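You operate a simulated robot arm through the tools that you are given. There is no shell and no other tool.

You are at the controls of a simulated two-armed robot. One attempt, no reset.

TASK
Put the 0.5 gold shim from the machine end of the tool bench on the slot 97 of the blue rack and the 1.0 gold shim on the steel bench top behind the trays. Push the tool bench door shut. Shut the bolts drawer. Open the clamps drawer, take the red t key from the inside of the clamps drawer and leave it on the top of the tool bench under the pegs and shut the drawer again. Put the small brass cap on the top of the tool bench under the pegs away on the top of the finish bench. Put two of the silver one-peg blocks from the upper shelf under the packing bench on the teal tray. Any order will do. Set down upright: silver one-peg block.

Only the result counts: the job must be done as asked and must still hold three seconds after the hand-in. Knocking over, shifting, dropping, spilling or breaking anything else fails it. A push-on lid holds only when it is set on centred and level and pressed home; a screw cap is set on level and turned clockwise until tight.

THE ROBOT
Two 7-joint arms with three-finger grippers on one trunk, on a base that moves. Base frame: it is fixed to the floor where the robot stands at the start and does not move with it; the origin is under the middle of the robot, x ahead of it, y to its left, z up. Readings come in cm, degrees, newtons and seconds.
The left shoulder is at the start at [4.2, 15.4, 100.7], the right one opposite. With the tool pointing down near the work surface each hand reaches from about 10 to 54 cm from the robot's upright axis, wherever it stands, measured 20 degrees to its own side. Places, roughly: SLOT 97 of the blue rack (18x20 cm) [46, 324, 30]; bolts drawer [30, 220, 60]; clamps drawer [40, 220, 40]; gold shim [75, 25, 75]; red t key (10x4x12 cm) [40, 220, 50]; silver one-peg block [-25, 525, 50]; small brass cap (5x5x2 cm) [50, 220, 80]; steel bench top behind the trays [-300, 210, 80]; teal tray [0, 525, 50]; tool bench door [0, 150, 40]; top of the finish bench (48x18 cm) [70, -486, 84]; top of the tool bench under the pegs [50, 220, 80]. Payload 2.69 kg a hand.
The TCP of each hand is the grasp point between the finger pads, 2.9 cm short of the fingertips. In the tool frame z runs along the fingers and y along their closing line. The gripper opens to 12 cm; its body begins 7.8 cm behind the TCP.
Orientation is told as [roll, pitch, yaw] about the base's x, y, z axes, in that order, counted from this pose: with the fingers straight down and closing along the base's y, the tool's x points along the base's -x, its y along +y and its z along -z.

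THE INTERFACE
- The arms move only by the tool servo_tool. It takes "left_series", "right_series" or both (then of equal length, played together; a hand with none holds still); each is a list of rows, each a list of 3 entries, a list of its own where there are three numbers: the shift along the tool's x, y, z in mm, then the turn, a rotation vector about the tool's x, y, z in degrees, then the closure, from 0 (fully open) to 1 (shut). In form: [[[tx, ty, tz], [ax, ay, az], hand], ...]. A call has 1 to 20 rows; each row is the pose to reach, as a shift and turn from the pose commanded when the call began, along the tool's axes at that moment. A row lasts 0.2 s, in which the tool goes at most 5 cm and 8.6 degrees; a call with a longer step from one row to the next is refused whole, and so is a gripper value outside its range. A pose out of reach is approached as far as the arm can. The call stops where the force on the tool passes 40 N (or 10 N more than at its start, if that is more) or the arm is blocked; 0.2 s more then pass. Each finger travels about 13.62 cm/s and halts on what it meets, pressing with about 37 N; the grip force reading is that of the motor and also rises with nothing between the fingers. The clock runs only during rows and for 0.2 s after the last one: add rows that repeat a pose to give the fingers time. It gives the time, the measured TCP pose, the force on the tool (base axes), the opening and the grip force at its end, in the units of the frame above (readings bear some noise), with the torque about the TCP (base axes, N m) and any sound that the robot's microphone picked up.
- Cameras (640 x 400 px; columns grow to the right, rows downward): "scene" is now at [14.92, 3.69, 119.04]; the picture's right is [0.40, -0.92, 0.00], its down [-0.21, -0.09, -0.97] and it looks along [0.89, 0.39, -0.22] (base axes); focal length 214 px, centre (320, 200). "left" rides on the left gripper at [6.3, 0, -10.4] in its tool frame; the picture's right is [0.00, 1.00, 0.00], its down [-0.83, 0.00, -0.56] and it looks along [-0.56, 0.00, 0.83] (tool axes); focal length 275 px, centre (320, 200). "right" rides on the right gripper at [6.3, 0, -10.4] in its tool frame; the picture's right is [0.00, 1.00, 0.00], its down [-0.83, 0.00, -0.56] and it looks along [-0.56, 0.00, 0.83] (tool axes); focal length 275 px, centre (320, 200). There is no depth. A picture from a camera that has moved, and an enlarged one, comes with that camera's place and axes in the base frame and with its lens.
- capture(camera): a new picture of that camera. The clock stands still meanwhile.
- move_column(by): moves the trunk up (or, below 0, down) by that many cm; the arms and the scene camera ride with it, the base frame stays. It gives what a move gives, with no picture.
- roll_base(legs): drives the robot by 1 to 6 legs, each [ahead, left, turn to the left] in cm, cm and degrees, along the robot's own axes; the way and the turn of a leg run together, so that a leg with both is an arc; at most 150 cm and 180 degrees a leg. The arms and the cameras ride along, it lands a little off, and it stops where it bumps. It gives what a move gives.
- aim_head(pan, tilt): turns the head with the scene camera to pan (to the left, within 80 degrees either way) and tilt (down, from -29 to 69), counted from straight ahead of the robot (the tilt from the chest, where the trunk bows). It gives what a move gives.
- zoom(camera, box): a new picture of the part [left, top, right, bottom] of that camera's present view, enlarged. The clock stands still meanwhile.
- job_done(): hands the job in; it is judged then, once.

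Places have to be worked out from the pictures, the camera data and where the tool is seen. Open the grippers and draw the arms clear of the work before you hand the job in, unless the task says otherwise.

The tools are called after "Call:" as name(argument=value, ...) on one line, values as JSON. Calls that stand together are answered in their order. servo_tool: Moves the arms, as the interface text tells. Its arguments: {"type":"object","properties":{"left_series":{"type":"array","items":{"type":"array"}},"right_series":{"type":"array","items":{"type":"array"}}},"required":[]} The other tools are called the same way: move_column (by) moves the trunk up or down; roll_base (legs) drives the base; aim_head (pan, tilt) turns the head that bears the scene camera; capture (camera) takes a picture; zoom (camera, box) takes an enlarged picture of a part of a camera's view; job_done () hands the job in.

At the start:

```text
t: 0.0
left_ee_pos: [37.03, 34.94, 102.23]
left_tcp_rot: [0.0, -0.1, -0.1]
left_force: [0.1, -1.2, -0.1]
left_ft_torque: [0.02, -0.01, -0.01]
left_width: 12.02
left_gripper_force: 0.0
right_ee_pos: [34.13, -4.9, 110.69]
right_tcp_rot: [0.0, -0.1, 0.0]
right_force: [-0.1, 1.1, -0.9]
right_ft_torque: [0.01, -0.01, 0.01]
right_width: 12.03
right_gripper_force: 0.2
trunk travel left (down, up): [-37.5, 6.3]
robot x, y, heading: [0.08, 0.1, 0.2]
head pan, tilt (commanded): [23.5, 13.0]
```

scene: 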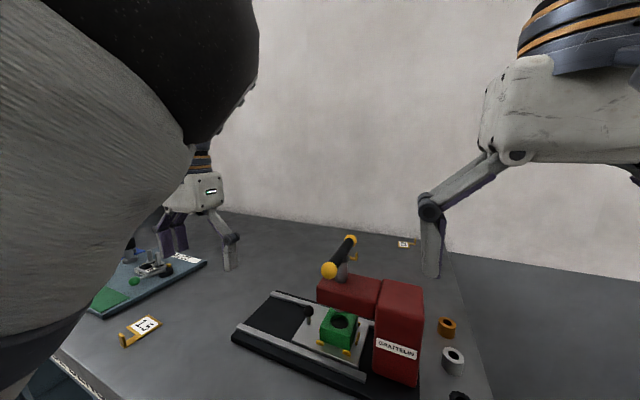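
right: 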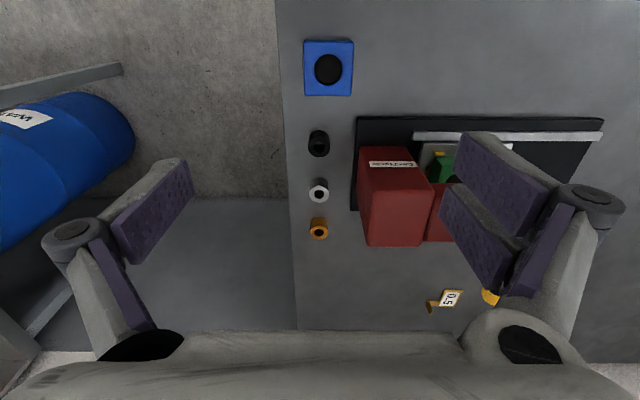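
left: 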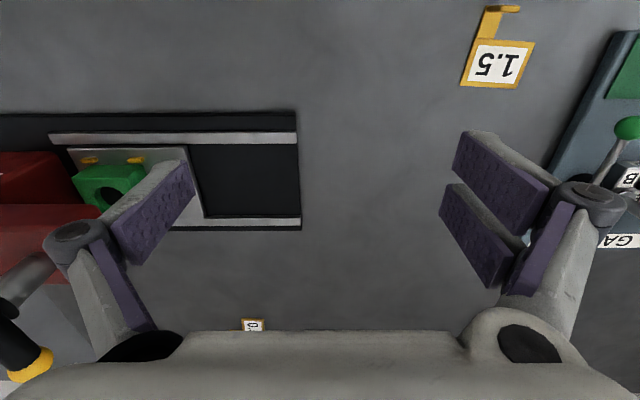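

I'll begin by surveying the bench in front: zooming on the shims in the wrist and scene views.

Call:
zoom(camera="right", box=[280, 220, 520, 340])

Call:
zoom(camera="scene", box=[220, 200, 480, 400])

Call:
zoom(camera="left", box=[420, 0, 640, 140])

```text
2.67 times, centred on (400, 280) of right
camera zoom: at [27.8, -5.03, 121.06], right [0.0, 1.0, 0.0], down [0.83, 0.0, 0.56], along [0.56, 0.0, -0.83], focal length 734 px, centre (107, -13)
```

zoom: 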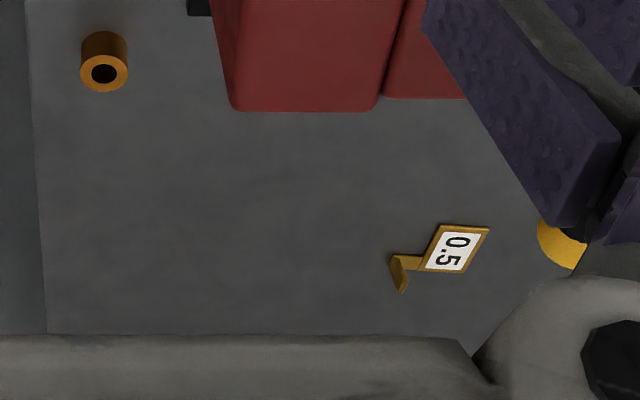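

```text
2.00 times, centred on (350, 300) of scene
camera zoom: at [14.92, 3.69, 119.04], right [0.4, -0.92, 0.0], down [-0.21, -0.09, -0.97], along [0.89, 0.39, -0.22], focal length 429 px, centre (260, 0)
```

zoom: 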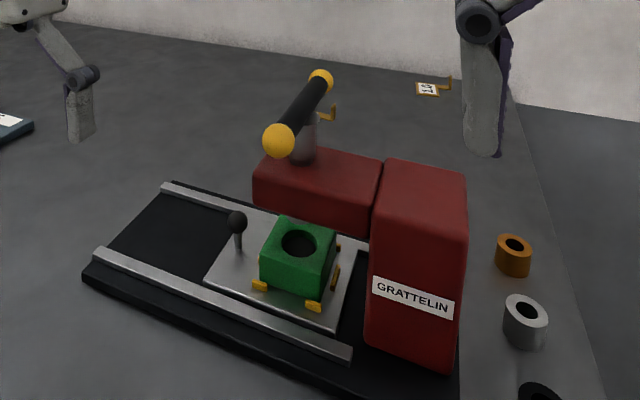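

```text
2.86 times, centred on (530, 70) of left
camera zoom: at [30.84, 35.0, 112.64], right [0.0, 1.0, 0.0], down [0.83, 0.0, 0.56], along [0.56, 0.0, -0.83], focal length 786 px, centre (-280, 571)
```

zoom: 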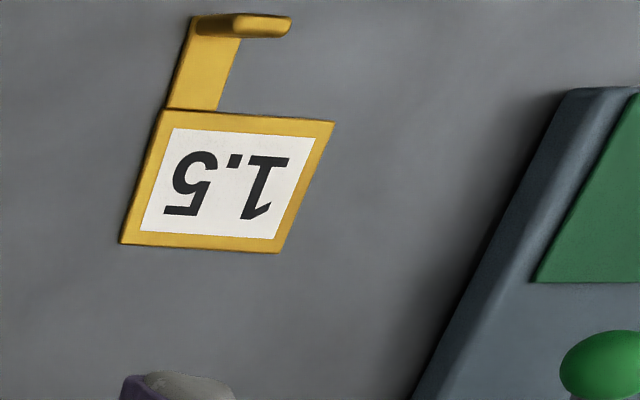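

The bench top seems to be at about z = 84.5, with 0.5 near (76, 22) and 1.0 near (96, 4). I look around with the head to learn the room, starting downwards.

Call:
aim_head(pan=0, tilt=50)

Call:
capture(camera="scene")

Call:
aim_head(pan=75, tilt=15)

Call:
capture(camera="scene")

Call:
aim_head(pan=-60, tilt=15)

Call:
capture(camera="scene")

```text
t: 1.0
left_ee_pos: [37.02, 34.99, 102.25]
left_tcp_rot: [0.0, -0.1, 0.0]
left_force: [0.4, -0.1, 0.0]
left_ft_torque: [-0.02, -0.01, 0.02]
left_width: 11.98
left_gripper_force: 0.1
right_ee_pos: [33.95, -4.76, 110.67]
right_tcp_rot: [0.0, -0.1, -0.1]
right_force: [-0.5, -0.4, 0.2]
right_ft_torque: [0.02, 0.01, 0.0]
right_width: 12.0
right_gripper_force: 0.1
trunk travel left (down, up): [-37.5, 6.3]
robot x, y, heading: [0.15, -0.27, -0.3]
head pan, tilt (commanded): [0.0, 50.0]
```

```text
taken
camera scene: at [14.07, -0.02, 113.37], right [0.0, -1.0, 0.0], down [-0.76, 0.0, -0.64], along [0.64, 0.0, -0.76], focal length 214 px, centre (320, 200)
```

scene: 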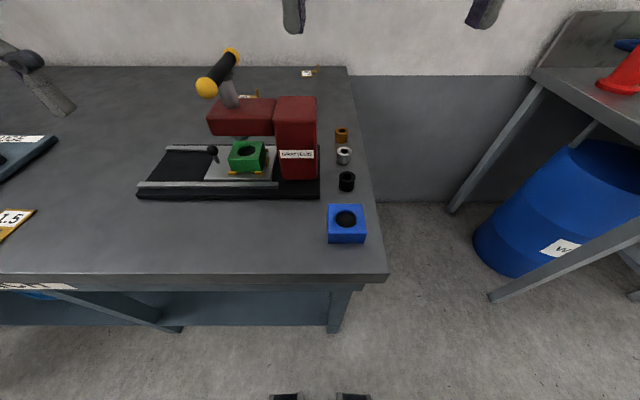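

```text
t: 2.5
left_ee_pos: [37.01, 34.92, 102.16]
left_tcp_rot: [0.0, 0.0, 0.0]
left_force: [-0.6, -0.4, 0.5]
left_ft_torque: [0.0, 0.0, -0.03]
left_width: 12.0
left_gripper_force: 0.0
right_ee_pos: [34.08, -4.88, 110.65]
right_tcp_rot: [-0.1, -0.1, 0.0]
right_force: [0.8, -0.8, 0.9]
right_ft_torque: [-0.01, -0.03, 0.01]
right_width: 12.0
right_gripper_force: 0.0
trunk travel left (down, up): [-37.5, 6.3]
robot x, y, heading: [0.07, 0.11, -0.1]
head pan, tilt (commanded): [75.0, 15.0]
```

```text
taken
camera scene: at [8.79, 8.99, 118.71], right [0.97, -0.26, 0.0], down [-0.07, -0.25, -0.97], along [0.25, 0.93, -0.26], focal length 214 px, centre (320, 200)
```

scene: 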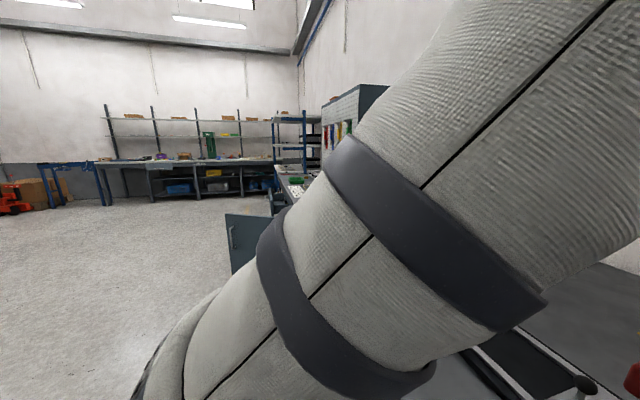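

```text
t: 4.7
left_ee_pos: [37.08, 35.0, 102.22]
left_tcp_rot: [0.0, 0.0, 0.0]
left_force: [0.1, 0.0, 0.0]
left_ft_torque: [-0.02, 0.02, 0.0]
left_width: 12.02
left_gripper_force: 0.1
right_ee_pos: [34.01, -4.98, 110.6]
right_tcp_rot: [0.0, -0.1, 0.0]
right_force: [-0.2, -0.2, -0.3]
right_ft_torque: [0.0, 0.03, 0.0]
right_width: 11.99
right_gripper_force: 0.1
trunk travel left (down, up): [-37.5, 6.3]
robot x, y, heading: [-0.25, 0.13, -0.1]
head pan, tilt (commanded): [-60.0, 15.0]
```

```text
taken
camera scene: at [11.04, -8.12, 118.71], right [-0.87, -0.5, 0.0], down [-0.13, 0.22, -0.97], along [0.48, -0.84, -0.26], focal length 214 px, centre (320, 200)
```

scene: 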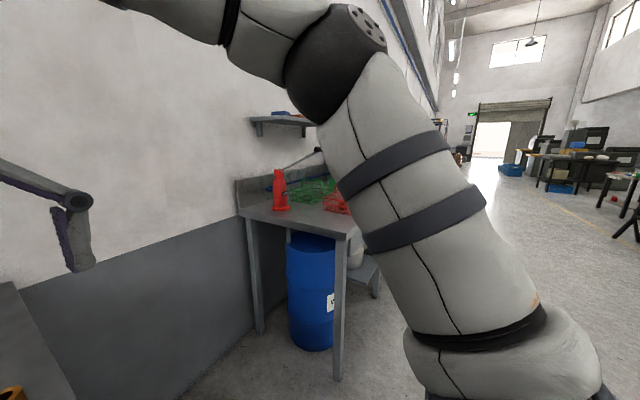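

The bench front edge is near x = 25 and its right edge near y = -9, with a gap of about 80 cm to the next table. I check how far the robot's own base sticks out, and the shim labels.

Call:
aim_head(pan=0, tilt=69)

Call:
capture(camera="scene")

Call:
aim_head(pan=0, tilt=25)

Call:
capture(camera="scene")

Call:
zoom(camera="scene", box=[200, 100, 440, 250])

Call:
aim_head(pan=-60, tilt=60)

Call:
capture(camera="scene")

```text
t: 6.0
left_ee_pos: [37.1, 34.98, 102.14]
left_tcp_rot: [0.0, -0.1, 0.0]
left_force: [-0.5, 0.2, 0.8]
left_ft_torque: [-0.03, 0.03, 0.02]
left_width: 11.97
left_gripper_force: 0.1
right_ee_pos: [34.05, -4.85, 110.53]
right_tcp_rot: [-0.1, -0.2, -0.3]
right_force: [41.9, 24.0, -33.6]
right_ft_torque: [-3.21, 1.95, -2.57]
right_width: 12.02
right_gripper_force: 0.1
trunk travel left (down, up): [-37.5, 6.3]
robot x, y, heading: [-0.23, -0.07, 0.0]
head pan, tilt (commanded): [0.0, 68.8]
```

```text
taken
camera scene: at [13.63, -0.77, 112.78], right [-0.1, -0.99, 0.0], down [-0.81, 0.08, -0.59], along [0.58, -0.06, -0.81], focal length 214 px, centre (320, 200)
```

scene: 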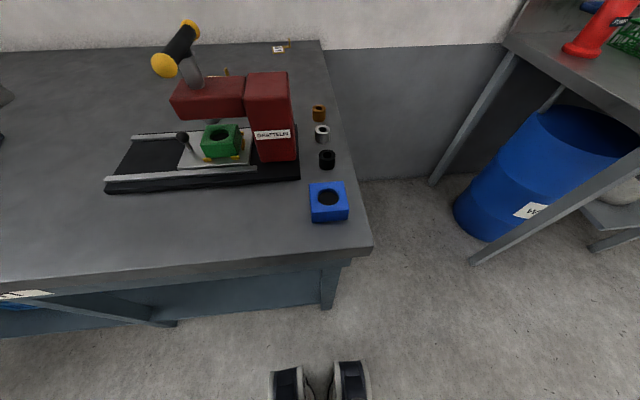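

```text
t: 7.1
left_ee_pos: [37.1, 34.96, 102.08]
left_tcp_rot: [0.1, 0.0, 0.0]
left_force: [0.1, 0.0, 0.2]
left_ft_torque: [0.01, 0.02, 0.0]
left_width: 12.02
left_gripper_force: 0.2
right_ee_pos: [34.06, -4.8, 110.64]
right_tcp_rot: [0.1, -0.2, 0.0]
right_force: [-0.3, 1.2, 0.0]
right_ft_torque: [0.01, -0.01, 0.01]
right_width: 11.98
right_gripper_force: 0.1
trunk travel left (down, up): [-37.5, 6.3]
robot x, y, heading: [-0.13, 0.03, 0.1]
head pan, tilt (commanded): [0.0, 25.0]
```

```text
taken
camera scene: at [15.58, -0.03, 117.08], right [0.0, -1.0, 0.0], down [-0.42, 0.0, -0.91], along [0.91, 0.0, -0.42], focal length 214 px, centre (320, 200)
```

scene: 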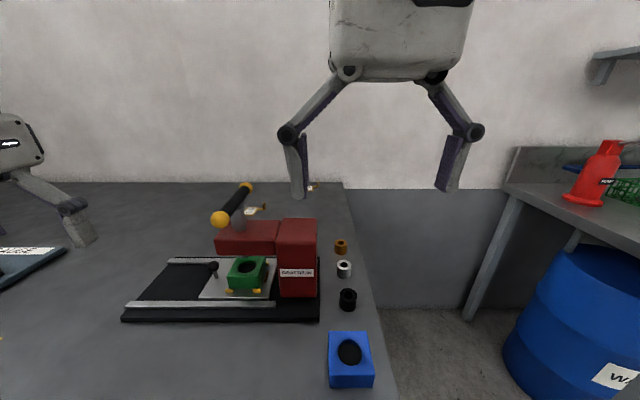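

```text
2.67 times, centred on (320, 175) of scene
camera zoom: at [15.58, -0.03, 117.08], right [0.0, -1.0, 0.0], down [-0.42, 0.0, -0.91], along [0.91, 0.0, -0.42], focal length 572 px, centre (320, 267)
```

zoom: 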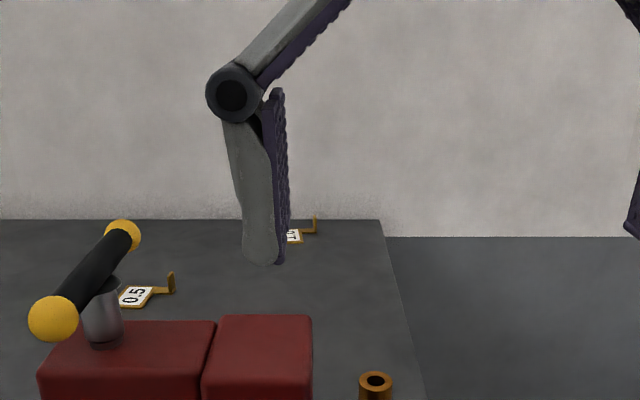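

```text
t: 8.4
left_ee_pos: [37.05, 34.93, 102.18]
left_tcp_rot: [0.0, 0.0, 0.0]
left_force: [-0.9, -0.6, 0.0]
left_ft_torque: [0.0, 0.01, -0.02]
left_width: 12.01
left_gripper_force: 0.1
right_ee_pos: [34.01, -4.85, 110.51]
right_tcp_rot: [-0.1, -0.1, 0.0]
right_force: [-0.9, -0.4, 0.0]
right_ft_torque: [-0.02, 0.0, 0.01]
right_width: 11.99
right_gripper_force: 0.0
trunk travel left (down, up): [-37.5, 6.3]
robot x, y, heading: [-0.19, -0.49, 0.1]
head pan, tilt (commanded): [-60.0, 60.0]
```

```text
taken
camera scene: at [9.7, -5.8, 112.08], right [-0.87, -0.5, 0.0], down [-0.43, 0.75, -0.5], along [0.25, -0.43, -0.87], focal length 214 px, centre (320, 200)
```

scene: 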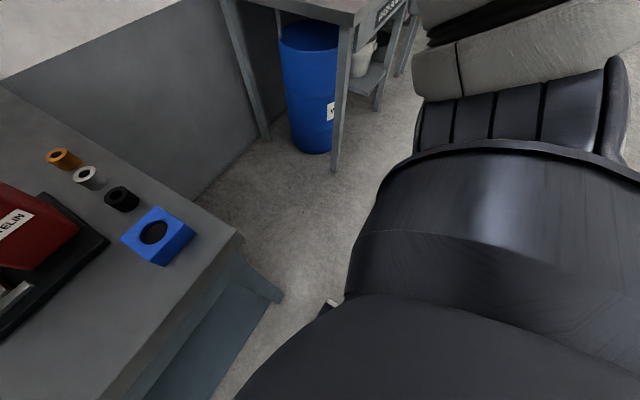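

The 0.5 tab stands near (79, 18) and the 1.0 tab near (99, 1), close to the back wall, so I'll approach from the bench's right end. First I back off from the bench and raise the trunk for clearance.

Call:
roll_base(legs=[[-35, 0, 0]])

Call:
move_column(by=6)

Call:
servo_tool(left_series=[[[48, 8, 0], [0, 0, 0], 0], [[96, 16, 0], [0, 0, 0], 0], [[144, 24, 0], [0, 0, 0], 0], [[192, 32, 0], [0, 0, 0], 0], [[240, 40, 20], [0, 0, 0], 0], [[280, 50, 50], [0, 0, 0], 0], [[300, 50, 90], [0, 0, 0], 0], [[300, 50, 130], [0, 0, 0], 0], [[300, 50, 160], [0, 0, 0], 0]])

Call:
aim_head(pan=70, tilt=30)

Call:
capture(camera="scene")

```text
t: 10.7
left_ee_pos: [1.91, 34.92, 102.18]
left_tcp_rot: [-0.1, 0.0, -0.3]
left_force: [-0.6, -0.6, 0.4]
left_ft_torque: [-0.01, -0.05, -0.01]
left_width: 12.01
left_gripper_force: 0.2
right_ee_pos: [-1.34, -4.95, 110.59]
right_tcp_rot: [0.0, -0.1, -0.3]
right_force: [-0.1, -0.3, -0.5]
right_ft_torque: [0.0, -0.04, -0.02]
right_width: 12.03
right_gripper_force: 0.1
trunk travel left (down, up): [-37.5, 6.3]
robot x, y, heading: [-35.08, 0.46, -0.3]
head pan, tilt (commanded): [-60.0, 60.0]
```

```text
t: 11.8
left_ee_pos: [1.87, 34.79, 108.6]
left_tcp_rot: [0.0, -0.3, -0.4]
left_force: [0.7, -0.1, 0.4]
left_ft_torque: [-0.02, 0.01, 0.0]
left_width: 12.02
left_gripper_force: 0.0
right_ee_pos: [-0.58, -8.35, 119.06]
right_tcp_rot: [8.1, -0.3, -3.4]
right_force: [-0.5, 0.5, 0.3]
right_ft_torque: [-0.02, -0.02, 0.02]
right_width: 12.0
right_gripper_force: 0.1
trunk travel left (down, up): [-43.6, 0.2]
robot x, y, heading: [-35.32, 0.17, -0.2]
head pan, tilt (commanded): [-60.0, 60.0]
stopped: the arm was blocked; the commanded pose is now the measured one
```

```text
refused: row 5 steps farther than a row can; nothing moved
```

```text
t: 13.9
left_ee_pos: [1.96, 34.82, 108.44]
left_tcp_rot: [0.0, -0.3, -0.4]
left_force: [0.9, -0.1, -0.2]
left_ft_torque: [-0.03, 0.01, -0.02]
left_width: 12.0
left_gripper_force: 0.1
right_ee_pos: [-0.56, -8.37, 118.87]
right_tcp_rot: [8.1, -0.1, -3.4]
right_force: [0.7, -0.3, -0.4]
right_ft_torque: [0.03, 0.02, 0.03]
right_width: 12.0
right_gripper_force: 0.0
trunk travel left (down, up): [-43.6, 0.2]
robot x, y, heading: [-35.32, -0.01, -0.3]
head pan, tilt (commanded): [70.0, 30.0]
```

```text
taken
camera scene: at [-31.7, 8.53, 123.22], right [0.94, -0.35, 0.0], down [-0.17, -0.47, -0.87], along [0.3, 0.81, -0.5], focal length 214 px, centre (320, 200)
```

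scene: 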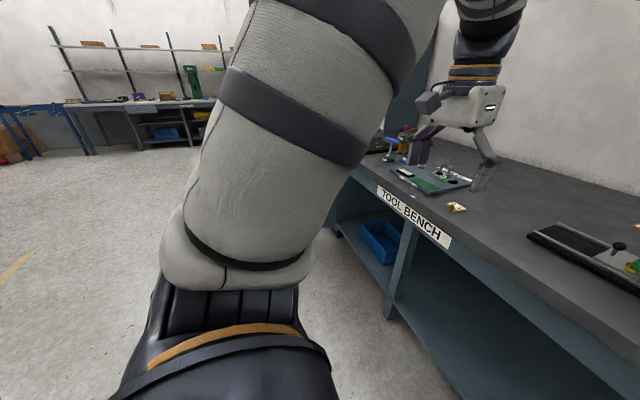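

The right hand had rested against the head and was tilted a little; I level it and move it forward/down away from the head, and bring the left hand to the robot's side with smaller steps.

Call:
servo_tool(left_series=[[[40, 6, 0], [0, 0, 0], 0], [[80, 12, 0], [0, 0, 0], 0], [[120, 20, 0], [0, 0, 0], 0], [[160, 26, 10], [0, 0, 0], 0], [[200, 34, 20], [0, 0, 0], 0], [[235, 40, 40], [0, 0, 0], 0], [[265, 45, 65], [0, 0, 0], 0], [[285, 48, 95], [0, 0, 0], 0], [[295, 50, 130], [0, 0, 0], 0], [[300, 50, 160], [0, 0, 0], 0]], right_series=[[[-20, -15, 20], [3, 0, -1], 0], [[-40, -30, 45], [6, 0, -2.5], 0], [[-55, -50, 75], [8.1, 0, -3.4], 0], [[-60, -60, 100], [8.1, 0, -3.4], 0], [[-60, -60, 110], [8.1, 0, -3.4], 0], [[-60, -60, 110], [8.1, 0, -3.4], 0], [[-60, -60, 110], [8.1, 0, -3.4], 0], [[-60, -60, 110], [8.1, 0, -3.4], 0], [[-60, -60, 110], [8.1, 0, -3.4], 0], [[-60, -60, 110], [8.1, 0, -3.4], 0]])

Call:
capture(camera="scene")

Call:
aim_head(pan=-60, tilt=30)

Call:
capture(camera="scene")

```text
t: 16.1
left_ee_pos: [-27.3, 42.21, 93.21]
left_tcp_rot: [-0.1, -0.3, -0.3]
left_force: [-0.1, 0.3, 0.1]
left_ft_torque: [-0.04, 0.01, 0.01]
left_width: 11.96
left_gripper_force: 0.1
left hand out of reach, approached as far as the arm can: row 9, 10
right_ee_pos: [5.21, -13.01, 107.21]
right_tcp_rot: [-0.1, -0.4, -0.1]
right_force: [-0.5, 0.5, 0.1]
right_ft_torque: [-0.03, -0.04, -0.01]
right_width: 11.99
right_gripper_force: 0.1
trunk travel left (down, up): [-43.6, 0.2]
robot x, y, heading: [-35.2, 0.2, -0.5]
head pan, tilt (commanded): [70.0, 30.0]
```

```text
taken
camera scene: at [-31.71, 8.58, 123.22], right [0.94, -0.35, 0.0], down [-0.17, -0.47, -0.87], along [0.3, 0.81, -0.5], focal length 214 px, centre (320, 200)
```

scene: 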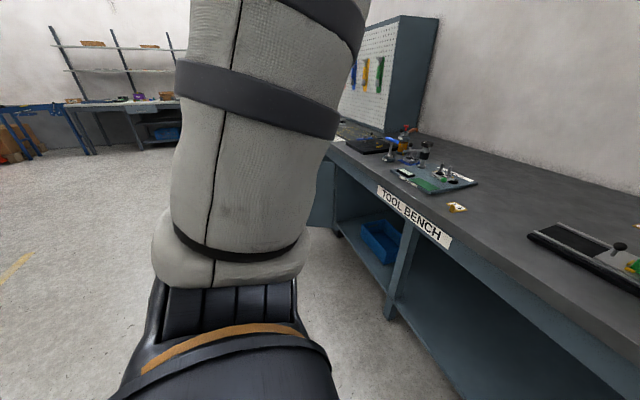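

```text
t: 18.2
left_ee_pos: [-27.21, 42.18, 93.19]
left_tcp_rot: [-0.1, -0.3, -0.4]
left_force: [0.1, -0.1, -0.7]
left_ft_torque: [0.0, -0.01, 0.02]
left_width: 12.01
left_gripper_force: 0.1
right_ee_pos: [5.31, -13.08, 107.22]
right_tcp_rot: [-0.2, -0.4, 0.0]
right_force: [1.4, -0.4, -0.2]
right_ft_torque: [0.0, 0.0, -0.02]
right_width: 12.01
right_gripper_force: 0.1
trunk travel left (down, up): [-43.6, 0.2]
robot x, y, heading: [-34.95, 0.1, -0.4]
head pan, tilt (commanded): [-60.0, 30.0]
```

```text
taken
camera scene: at [-30.37, -7.81, 123.22], right [-0.87, -0.5, 0.0], down [-0.25, 0.43, -0.87], along [0.43, -0.75, -0.5], focal length 214 px, centre (320, 200)
```

scene: 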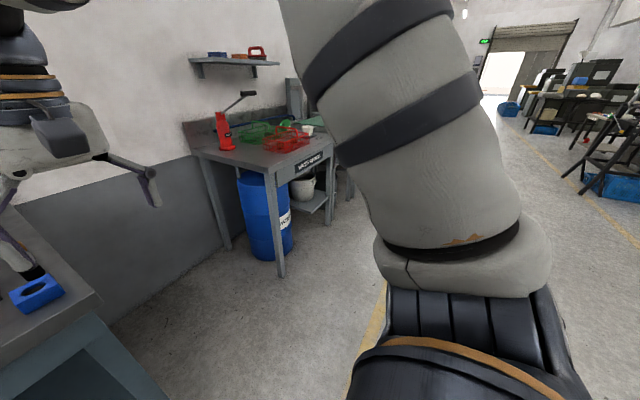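

I drive around the bench's right end: right 48, ahead 60, turn left 60, and check the view before going into the gap.

Call:
roll_base(legs=[[0, -48, 0], [60, 0, 0], [0, 0, 60]])

Call:
aim_head(pan=0, tilt=35)

Call:
capture(camera="scene")

```text
t: 28.1
left_ee_pos: [-7.46, -20.36, 93.1]
left_tcp_rot: [-0.1, -0.3, 59.6]
left_force: [0.1, 0.8, 0.1]
left_ft_torque: [0.01, 0.01, 0.05]
left_width: 11.99
left_gripper_force: 0.1
right_ee_pos: [56.6, -20.09, 107.23]
right_tcp_rot: [-0.1, -0.3, 59.7]
right_force: [-0.3, 0.0, -0.2]
right_ft_torque: [0.01, 0.02, -0.01]
right_width: 12.0
right_gripper_force: 0.0
trunk travel left (down, up): [-43.6, 0.2]
robot x, y, heading: [24.96, -48.62, 59.7]
head pan, tilt (commanded): [-60.0, 30.0]
```

```text
t: 29.4
left_ee_pos: [-7.37, -20.38, 93.15]
left_tcp_rot: [-0.1, -0.2, 59.5]
left_force: [0.1, 0.2, -0.4]
left_ft_torque: [-0.02, -0.01, -0.05]
left_width: 11.98
left_gripper_force: 0.1
right_ee_pos: [56.66, -20.02, 107.16]
right_tcp_rot: [-0.1, -0.3, 59.8]
right_force: [0.0, -0.9, -0.1]
right_ft_torque: [0.0, 0.0, -0.02]
right_width: 12.02
right_gripper_force: 0.1
trunk travel left (down, up): [-43.6, 0.2]
robot x, y, heading: [24.84, -48.32, 59.7]
head pan, tilt (commanded): [0.0, 35.0]
```

```text
taken
camera scene: at [29.67, -40.54, 122.44], right [0.86, -0.51, 0.0], down [-0.29, -0.49, -0.82], along [0.42, 0.71, -0.57], focal length 214 px, centre (320, 200)
```

scene: 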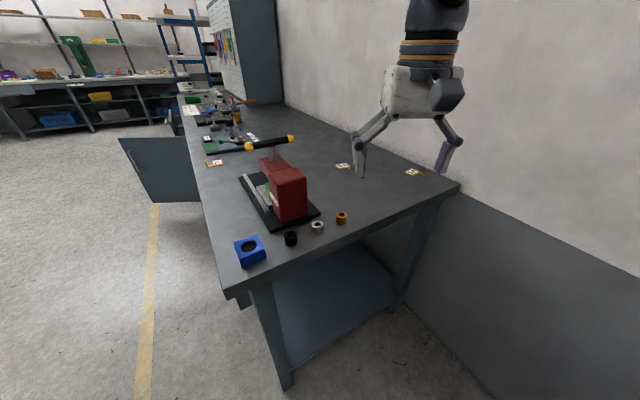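

The gap is clear; I move to about (58, -36), still facing 60 degrees, so the right hand comes near the 1.0 shim.

Call:
roll_base(legs=[[0, -22.6, 0], [26.9, 0, 0]])

Call:
capture(camera="scene")

Call:
capture(camera="right")

```text
t: 31.9
left_ee_pos: [11.49, -29.91, 92.71]
left_tcp_rot: [-0.6, 0.2, 59.3]
left_force: [0.2, -0.4, -0.2]
left_ft_torque: [0.02, 0.01, 0.01]
left_width: 11.99
left_gripper_force: 0.0
right_ee_pos: [75.53, -29.71, 106.95]
right_tcp_rot: [-0.5, 0.2, 59.4]
right_force: [0.5, 0.9, -0.2]
right_ft_torque: [0.03, 0.01, 0.0]
right_width: 12.01
right_gripper_force: 0.0
trunk travel left (down, up): [-43.6, 0.2]
robot x, y, heading: [44.11, -59.29, 59.3]
head pan, tilt (commanded): [0.0, 35.0]
stopped in leg 1: the robot was blocked; the commanded pose is now the measured one
```

```text
taken
camera scene: at [48.39, -49.97, 122.35], right [0.86, -0.51, 0.01], down [-0.29, -0.5, -0.81], along [0.42, 0.7, -0.58], focal length 214 px, centre (320, 200)
```

scene: 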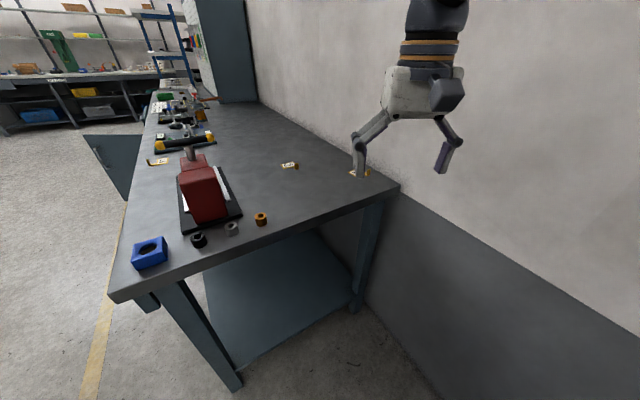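

```text
taken
camera right: at [72.42, -35.18, 117.48], right [-0.86, 0.5, -0.01], down [0.41, 0.72, 0.55], along [0.28, 0.47, -0.83], focal length 275 px, centre (320, 200)
```

right: 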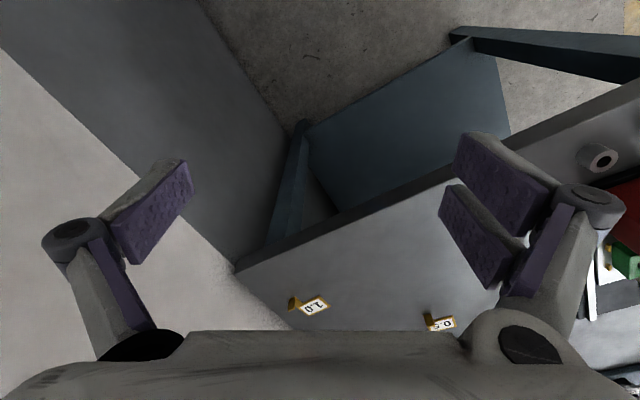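

The sideways leg was blocked at (44, -59); I look to the right to see what the robot touches.

Call:
aim_head(pan=-75, tilt=35)

Call:
capture(camera="scene")

```text
t: 33.3
left_ee_pos: [11.51, -30.0, 92.6]
left_tcp_rot: [-0.8, 0.2, 59.3]
left_force: [0.3, 0.8, 0.1]
left_ft_torque: [0.0, 0.03, 0.05]
left_width: 11.99
left_gripper_force: 0.1
right_ee_pos: [75.47, -29.56, 106.96]
right_tcp_rot: [-0.7, 0.2, 59.6]
right_force: [0.5, 0.4, 0.2]
right_ft_torque: [0.01, 0.0, 0.0]
right_width: 12.01
right_gripper_force: 0.1
trunk travel left (down, up): [-43.6, 0.2]
robot x, y, heading: [44.01, -59.46, 59.1]
head pan, tilt (commanded): [-75.0, 35.0]
```

```text
taken
camera scene: at [52.33, -59.86, 122.5], right [-0.27, -0.96, 0.01], down [-0.55, 0.14, -0.82], along [0.79, -0.23, -0.57], focal length 214 px, centre (320, 200)
```

scene: 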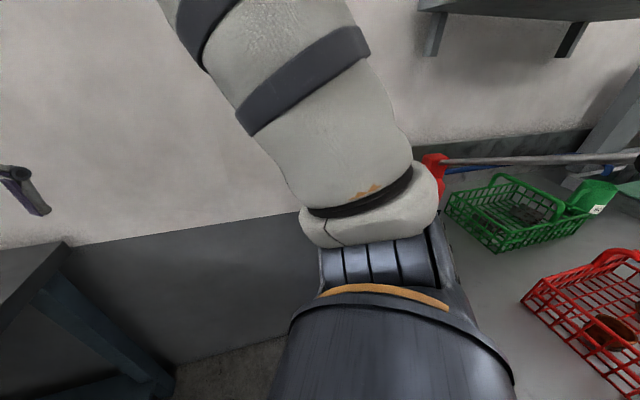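

The right elbow reaches over the wash table near the red pump, so I step off left slightly and then go ahead, which leads away from it.

Call:
roll_base(legs=[[0, 4, 0], [20, 0, 0]])

Call:
capture(camera="scene")

```text
t: 35.5
left_ee_pos: [18.7, -11.88, 93.14]
left_tcp_rot: [-0.1, -0.3, 59.4]
left_force: [0.1, -0.4, 0.2]
left_ft_torque: [-0.03, 0.03, 0.0]
left_width: 11.99
left_gripper_force: 0.0
right_ee_pos: [82.78, -11.78, 107.26]
right_tcp_rot: [0.0, -0.3, 59.6]
right_force: [-0.5, -0.6, -0.3]
right_ft_torque: [-0.03, -0.01, 0.0]
right_width: 12.02
right_gripper_force: 0.1
trunk travel left (down, up): [-43.6, 0.2]
robot x, y, heading: [51.02, -39.94, 59.5]
head pan, tilt (commanded): [-75.0, 35.0]
```

```text
taken
camera scene: at [59.65, -42.15, 122.44], right [-0.27, -0.96, 0.0], down [-0.55, 0.15, -0.82], along [0.79, -0.22, -0.57], focal length 214 px, centre (320, 200)
```

scene: 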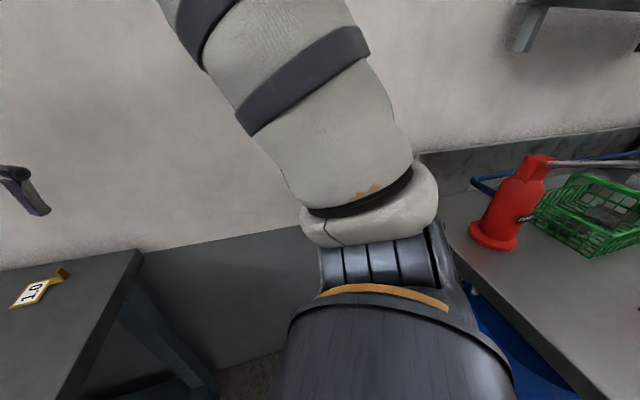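

The pump is undisturbed and the 1.0 shim is seen clearly. I raise the left hand over the bench corner, then go ahead 12 cm.

Call:
servo_tool(left_series=[[[0, 0, -40], [0, 0, 0], 0], [[0, 0, -80], [0, 0, 0], 0], [[0, 0, -110], [0, 0, 0], 0], [[0, 0, -110], [0, 0, 0], 0]])

Call:
roll_base(legs=[[12, 0, 0]])

Call:
aim_head(pan=-20, tilt=35)

Call:
capture(camera="scene")

Call:
capture(camera="right")

```text
t: 36.5
left_ee_pos: [18.58, -12.02, 104.44]
left_tcp_rot: [-0.1, -0.3, 59.3]
left_force: [0.0, -0.5, -0.6]
left_ft_torque: [-0.01, -0.02, 0.03]
left_width: 12.01
left_gripper_force: 0.1
right_ee_pos: [82.76, -11.75, 107.28]
right_tcp_rot: [0.0, -0.2, 59.6]
right_force: [0.8, -0.4, 0.7]
right_ft_torque: [-0.01, -0.02, -0.01]
right_width: 12.01
right_gripper_force: 0.0
trunk travel left (down, up): [-43.6, 0.2]
robot x, y, heading: [50.86, -40.27, 59.4]
head pan, tilt (commanded): [-75.0, 35.0]
```

```text
t: 37.8
left_ee_pos: [24.73, -1.65, 104.14]
left_tcp_rot: [-0.1, -0.3, 59.3]
left_force: [0.1, 0.6, 0.7]
left_ft_torque: [-0.04, 0.03, 0.02]
left_width: 12.01
left_gripper_force: 0.1
right_ee_pos: [88.77, -1.51, 107.23]
right_tcp_rot: [-0.1, -0.3, 59.6]
right_force: [0.3, 0.3, -0.4]
right_ft_torque: [-0.02, 0.05, -0.01]
right_width: 11.98
right_gripper_force: 0.1
trunk travel left (down, up): [-43.6, 0.2]
robot x, y, heading: [57.25, -29.91, 59.1]
head pan, tilt (commanded): [-75.0, 35.0]
```

```text
t: 39.0
left_ee_pos: [24.57, -1.72, 104.19]
left_tcp_rot: [-0.1, -0.3, 59.3]
left_force: [0.6, 0.5, 0.2]
left_ft_torque: [0.0, -0.06, -0.02]
left_width: 12.0
left_gripper_force: 0.1
right_ee_pos: [88.79, -1.55, 107.29]
right_tcp_rot: [0.0, -0.3, 59.6]
right_force: [0.6, -0.8, 1.1]
right_ft_torque: [-0.05, 0.0, 0.03]
right_width: 12.0
right_gripper_force: 0.0
trunk travel left (down, up): [-43.6, 0.2]
robot x, y, heading: [56.81, -30.16, 59.2]
head pan, tilt (commanded): [-20.0, 35.0]
```

```text
taken
camera scene: at [64.02, -24.03, 122.44], right [0.63, -0.77, 0.0], down [-0.44, -0.36, -0.82], along [0.63, 0.52, -0.57], focal length 214 px, centre (320, 200)
```

scene: 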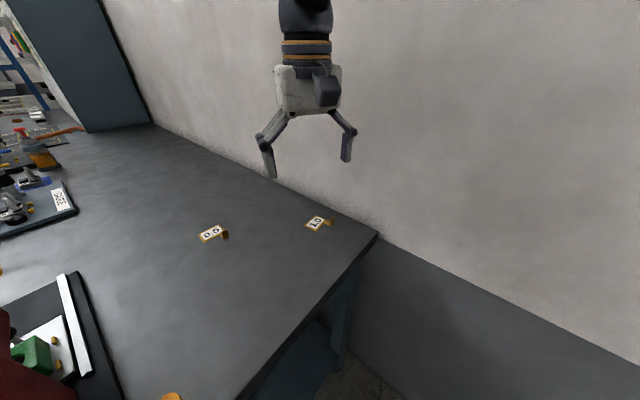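

```text
taken
camera right: at [85.69, -7.18, 117.68], right [-0.86, 0.5, 0.0], down [0.42, 0.72, 0.56], along [0.28, 0.48, -0.83], focal length 275 px, centre (320, 200)
```

right: 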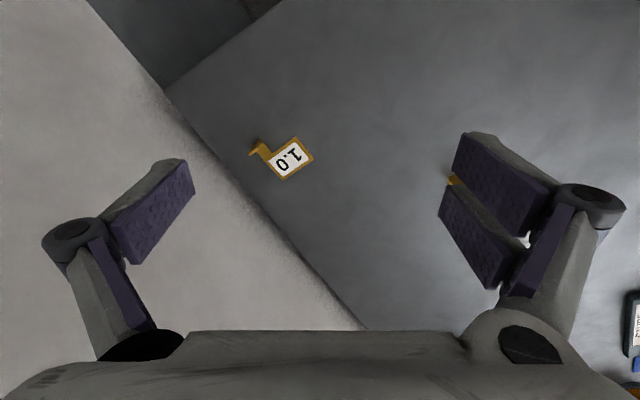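

Call:
zoom(camera="right", box=[220, 110, 340, 200])

Call:
zoom(camera="scene", box=[180, 190, 360, 260])

```text
4.44 times, centred on (280, 155) of right
camera zoom: at [85.69, -7.18, 117.68], right [-0.86, 0.5, 0.0], down [0.42, 0.72, 0.56], along [0.28, 0.48, -0.83], focal length 1224 px, centre (498, 400)
```

zoom: 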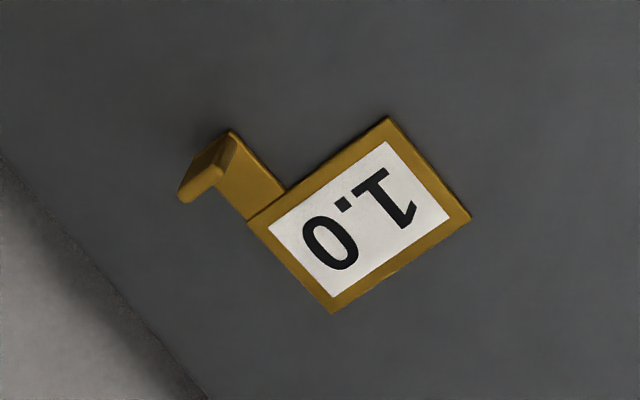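

```text
3.56 times, centred on (270, 225) of scene
camera zoom: at [64.02, -24.03, 122.44], right [0.63, -0.77, 0.0], down [-0.44, -0.36, -0.82], along [0.63, 0.52, -0.57], focal length 763 px, centre (498, 111)
```

zoom: 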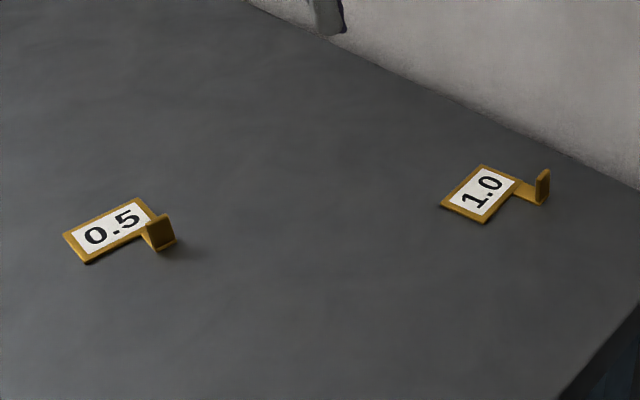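

The 1.0 tab base is near (99.5, 0.3), strip running about along -y. I look at the fingers closely to know the pads and the gap between the paired fingers.

Call:
zoom(camera="right", box=[400, 110, 640, 330])

Call:
zoom(camera="scene", box=[230, 40, 390, 190])

```text
1.82 times, centred on (520, 220) of right
camera zoom: at [85.69, -7.18, 117.68], right [-0.86, 0.5, 0.0], down [0.42, 0.72, 0.56], along [0.28, 0.48, -0.83], focal length 500 px, centre (-44, 164)
```

zoom: 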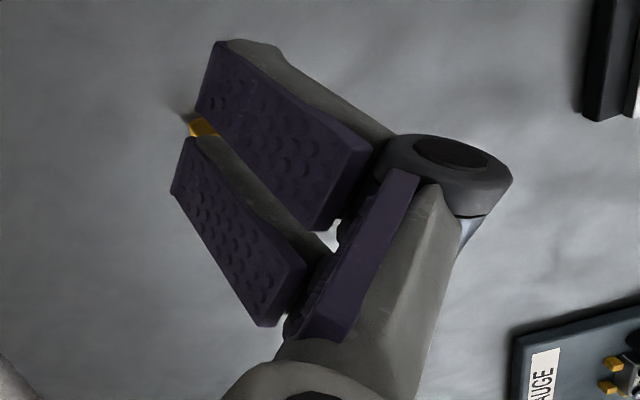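

```text
2.67 times, centred on (310, 115) of scene
camera zoom: at [64.02, -24.03, 122.44], right [0.63, -0.77, 0.0], down [-0.44, -0.36, -0.82], along [0.63, 0.52, -0.57], focal length 572 px, centre (347, 427)
```

zoom: 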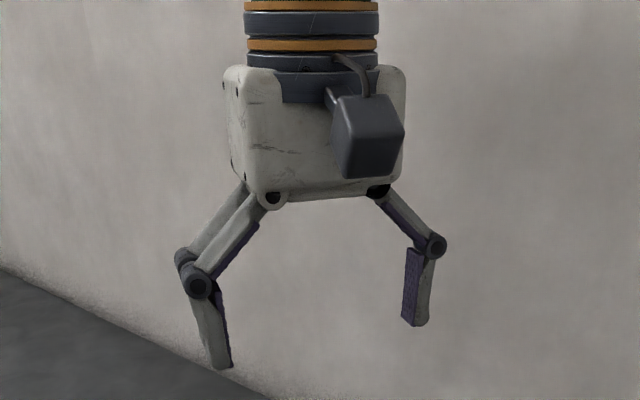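

The pads leave a small gap between the paired fingers, so I'll aim the tab at one pair-finger against the thumb. First I turn the right tool to yaw 6 (closing across the tab) at height.

Call:
servo_tool(right_series=[[[0, 0, 0], [0, 0, 7.7], 0], [[0, 0, 0], [0, 0, 15.4], 0], [[0, 0, 0], [0, 0, 23.1], 0], [[0, 0, 0], [0, 0, 30.8], 0], [[0, 0, 0], [0, 0, 38.5], 0], [[0, 0, 0], [0, 0, 46.2], 0], [[0, 0, 0], [0, 0, 53.6], 0], [[0, 0, 0], [0, 0, 53.6], 0]])

Call:
capture(camera="right")

Call:
capture(camera="scene")

```text
t: 40.8
left_ee_pos: [24.64, -1.84, 104.25]
left_tcp_rot: [-0.1, -0.2, 59.3]
left_force: [-0.4, -1.0, 0.7]
left_ft_torque: [0.05, -0.01, 0.02]
left_width: 12.0
left_gripper_force: 0.2
right_ee_pos: [88.89, -1.75, 107.18]
right_tcp_rot: [0.2, 0.0, 5.8]
right_force: [0.1, -0.1, -0.5]
right_ft_torque: [-0.02, -0.01, 0.01]
right_width: 12.01
right_gripper_force: 0.1
trunk travel left (down, up): [-43.6, 0.2]
robot x, y, heading: [57.09, -29.97, 59.5]
head pan, tilt (commanded): [-20.0, 35.0]
```

```text
taken
camera right: at [82.66, -2.42, 117.66], right [-0.11, 0.99, 0.0], down [0.83, 0.09, 0.56], along [0.55, 0.06, -0.83], focal length 275 px, centre (320, 200)
```

right: 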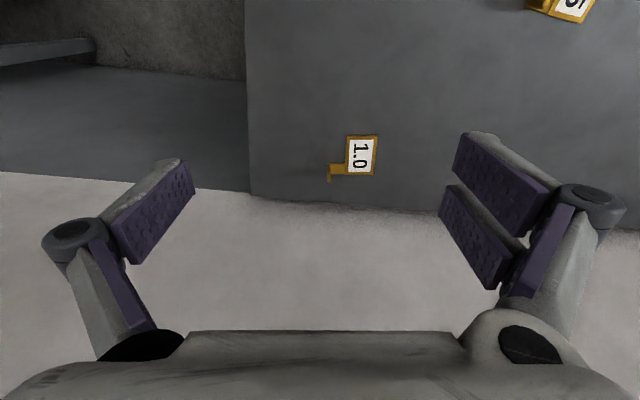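

```text
taken
camera scene: at [63.63, -23.43, 122.73], right [0.69, -0.72, 0.0], down [-0.39, -0.38, -0.84], along [0.6, 0.58, -0.55], focal length 214 px, centre (320, 200)
```

scene: 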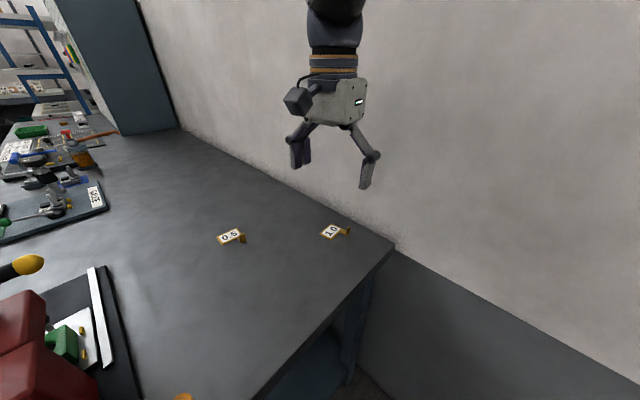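

The tool turned cleanly. I zoom on the tab to fix its place.

Call:
zoom(camera="right", box=[290, 110, 410, 210])

```text
4.00 times, centred on (350, 160) of right
camera zoom: at [82.66, -2.42, 117.66], right [-0.11, 0.99, 0.0], down [0.83, 0.09, 0.56], along [0.55, 0.06, -0.83], focal length 1101 px, centre (200, 360)
```

zoom: 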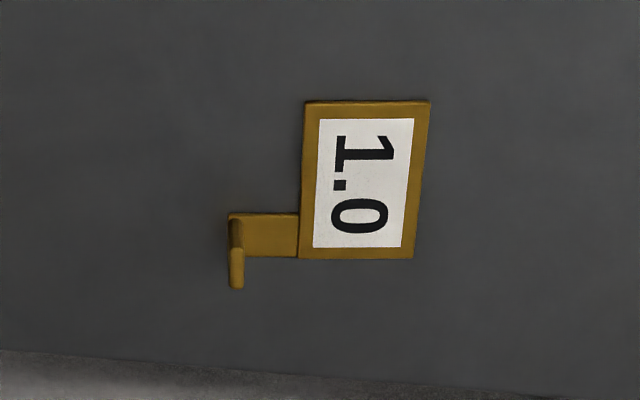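

The tab spans x 98.7–100.2 at y 0.55, top at z 86.9; the wall is at 104.7. I go to a pre-grasp point 4 cm above with a slight tilt away from the wall and half-closed fingers.

Call:
servo_tool(right_series=[[[-18, 3, 30], [0, -2, 0], 0.2], [[-36, 6, 60], [0, -4, 0], 0.4], [[-56, 9, 85], [0, -6, 0], 0.55], [[-76, 11, 110], [0, -8, 0], 0.6], [[-96, 12, 130], [0, -8, 0], 0.6], [[-96, 12, 150], [0, -8, 0], 0.6], [[-96, 12, 150], [0, -8, 0], 0.6]])

Call:
capture(camera="right")

Call:
capture(camera="scene")

```text
t: 42.4
left_ee_pos: [24.65, -1.71, 104.18]
left_tcp_rot: [-0.1, -0.3, 59.3]
left_force: [-1.1, 0.5, -0.4]
left_ft_torque: [0.06, -0.03, 0.0]
left_width: 11.99
left_gripper_force: 0.0
right_ee_pos: [98.23, 0.68, 92.34]
right_tcp_rot: [0.2, -8.2, 6.0]
right_force: [0.4, 0.6, 0.7]
right_ft_torque: [0.02, 0.02, 0.0]
right_width: 4.81
right_gripper_force: 0.0
trunk travel left (down, up): [-43.6, 0.2]
robot x, y, heading: [56.81, -29.86, 59.6]
head pan, tilt (commanded): [-20.0, 35.0]
```

```text
taken
camera right: at [90.73, -0.32, 101.71], right [-0.11, 0.99, 0.0], down [0.74, 0.08, 0.67], along [0.67, 0.07, -0.74], focal length 275 px, centre (320, 200)
```

right: 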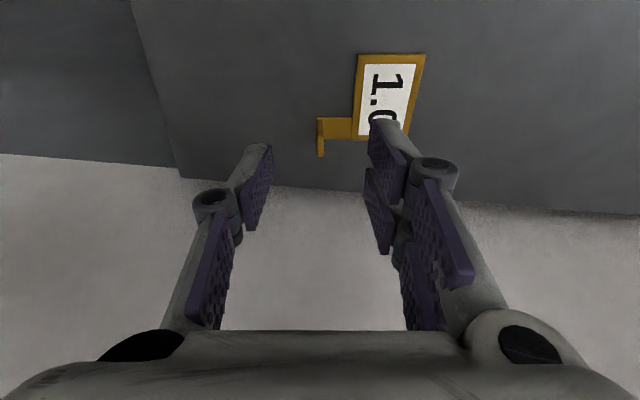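

```text
taken
camera scene: at [64.01, -24.04, 122.45], right [0.63, -0.77, 0.0], down [-0.44, -0.36, -0.82], along [0.63, 0.52, -0.57], focal length 214 px, centre (320, 200)
```

scene: 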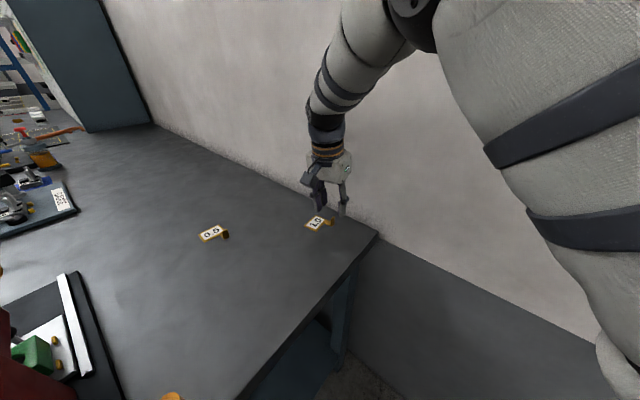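

Well centred; I descend 4.3 cm straight down beside the tab and look.

Call:
servo_tool(right_series=[[[2, 0, 15], [0, 0, 0], 0.6], [[4, 0, 30], [0, 0, 0], 0.6], [[6, 0, 43], [0, 0, 0], 0.6], [[6, 0, 43], [0, 0, 0], 0.6]])

Call:
capture(camera="right")

```text
t: 43.4
left_ee_pos: [24.62, -1.85, 104.32]
left_tcp_rot: [-0.1, -0.3, 59.3]
left_force: [-0.5, -0.2, 0.7]
left_ft_torque: [-0.03, -0.01, -0.02]
left_width: 12.0
left_gripper_force: 0.0
right_ee_pos: [98.23, 0.71, 87.93]
right_tcp_rot: [0.2, -8.2, 5.9]
right_force: [0.2, 0.5, -1.4]
right_ft_torque: [-0.01, -0.04, 0.0]
right_width: 4.79
right_gripper_force: 0.0
trunk travel left (down, up): [-43.6, 0.2]
robot x, y, heading: [57.26, -30.02, 59.2]
head pan, tilt (commanded): [-20.0, 35.0]
```

```text
taken
camera right: at [90.69, -0.31, 97.35], right [-0.11, 0.99, 0.0], down [0.74, 0.08, 0.67], along [0.66, 0.07, -0.74], focal length 275 px, centre (320, 200)
```

right: 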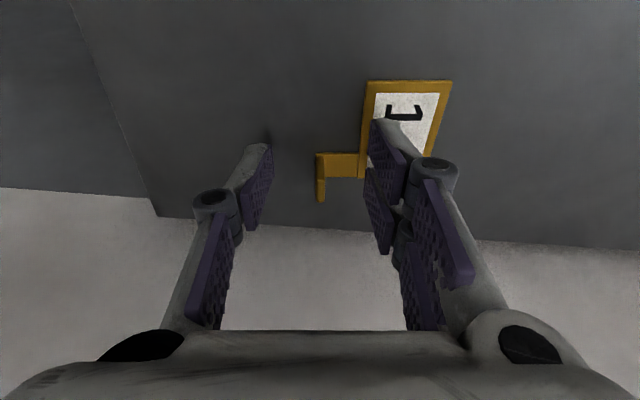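

The fingers straddle the tab without touching anything. I close on it.

Call:
servo_tool(right_series=[[[0, 0, 0], [0, 0, 0], 0.8], [[0, 0, 0], [0, 0, 0], 1], [[0, 0, 0], [0, 0, 0], 1], [[0, 0, 0], [0, 0, 0], 1]])

Call:
capture(camera="right")

```text
t: 44.4
left_ee_pos: [24.62, -1.76, 104.24]
left_tcp_rot: [-0.1, -0.3, 59.2]
left_force: [-0.3, 0.6, -0.8]
left_ft_torque: [-0.01, 0.06, 0.0]
left_width: 11.98
left_gripper_force: 0.0
right_ee_pos: [98.27, 0.73, 87.76]
right_tcp_rot: [0.2, -8.2, 6.0]
right_force: [0.5, 0.5, -0.2]
right_ft_torque: [-0.02, -0.01, 0.04]
right_width: 0.56
right_gripper_force: 33.0
trunk travel left (down, up): [-43.6, 0.2]
robot x, y, heading: [57.51, -30.06, 59.4]
head pan, tilt (commanded): [-20.0, 35.0]
```

```text
taken
camera right: at [90.69, -0.3, 97.34], right [-0.11, 0.99, 0.0], down [0.74, 0.08, 0.67], along [0.66, 0.07, -0.74], focal length 275 px, centre (320, 200)
```

right: 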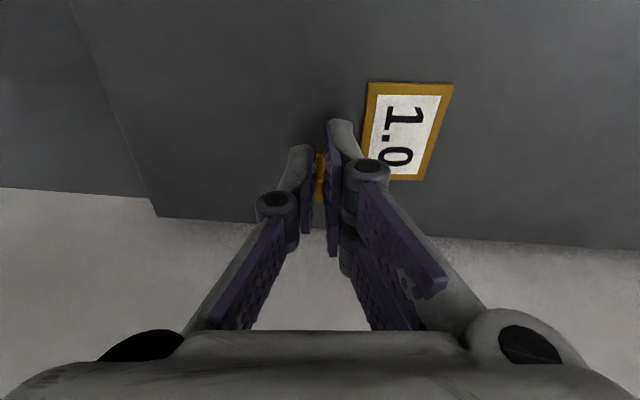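

Width 0.56 cm with 33 N: the tab is held. I lift 8 cm and look.

Call:
servo_tool(right_series=[[[-4, 0, -25], [0, 0, 0], 1], [[-8, 0, -55], [0, 0, 0], 1], [[-11, 0, -80], [0, 0, 0], 1], [[20, 0, -110], [0, 0, 0], 1], [[50, 0, -140], [0, 0, 0], 1], [[50, 0, -140], [0, 0, 0], 1]])

Call:
capture(camera="right")

Call:
capture(camera="scene")

```text
t: 45.8
left_ee_pos: [24.76, -1.69, 104.26]
left_tcp_rot: [-0.1, -0.2, 59.3]
left_force: [-0.6, 0.0, 0.1]
left_ft_torque: [-0.01, -0.01, -0.04]
left_width: 12.03
left_gripper_force: 0.1
right_ee_pos: [91.5, -0.07, 100.66]
right_tcp_rot: [0.0, -7.9, 5.9]
right_force: [0.0, -0.8, -0.7]
right_ft_torque: [-0.01, 0.02, -0.01]
right_width: 0.62
right_gripper_force: 32.0
trunk travel left (down, up): [-43.6, 0.2]
robot x, y, heading: [56.83, -30.12, 59.2]
head pan, tilt (commanded): [-20.0, 35.0]
```

```text
taken
camera right: at [83.95, -0.9, 110.4], right [-0.11, 0.99, 0.0], down [0.74, 0.08, 0.66], along [0.66, 0.07, -0.75], focal length 275 px, centre (320, 200)
```

right: 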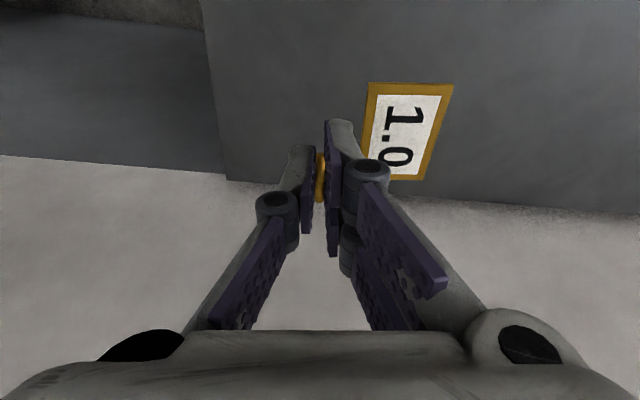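

```text
taken
camera scene: at [64.36, -23.96, 123.23], right [0.62, -0.79, 0.0], down [-0.39, -0.31, -0.87], along [0.68, 0.54, -0.5], focal length 214 px, centre (320, 200)
```

scene: 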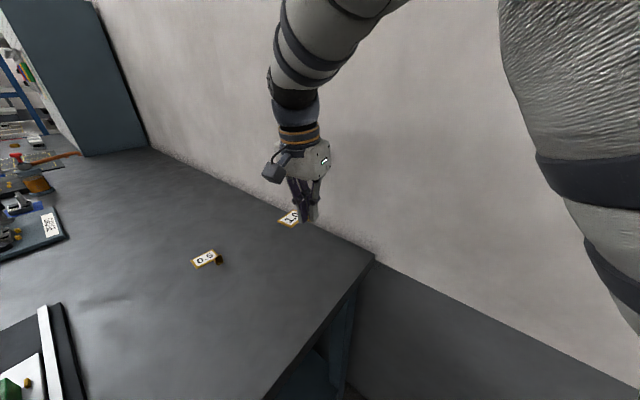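

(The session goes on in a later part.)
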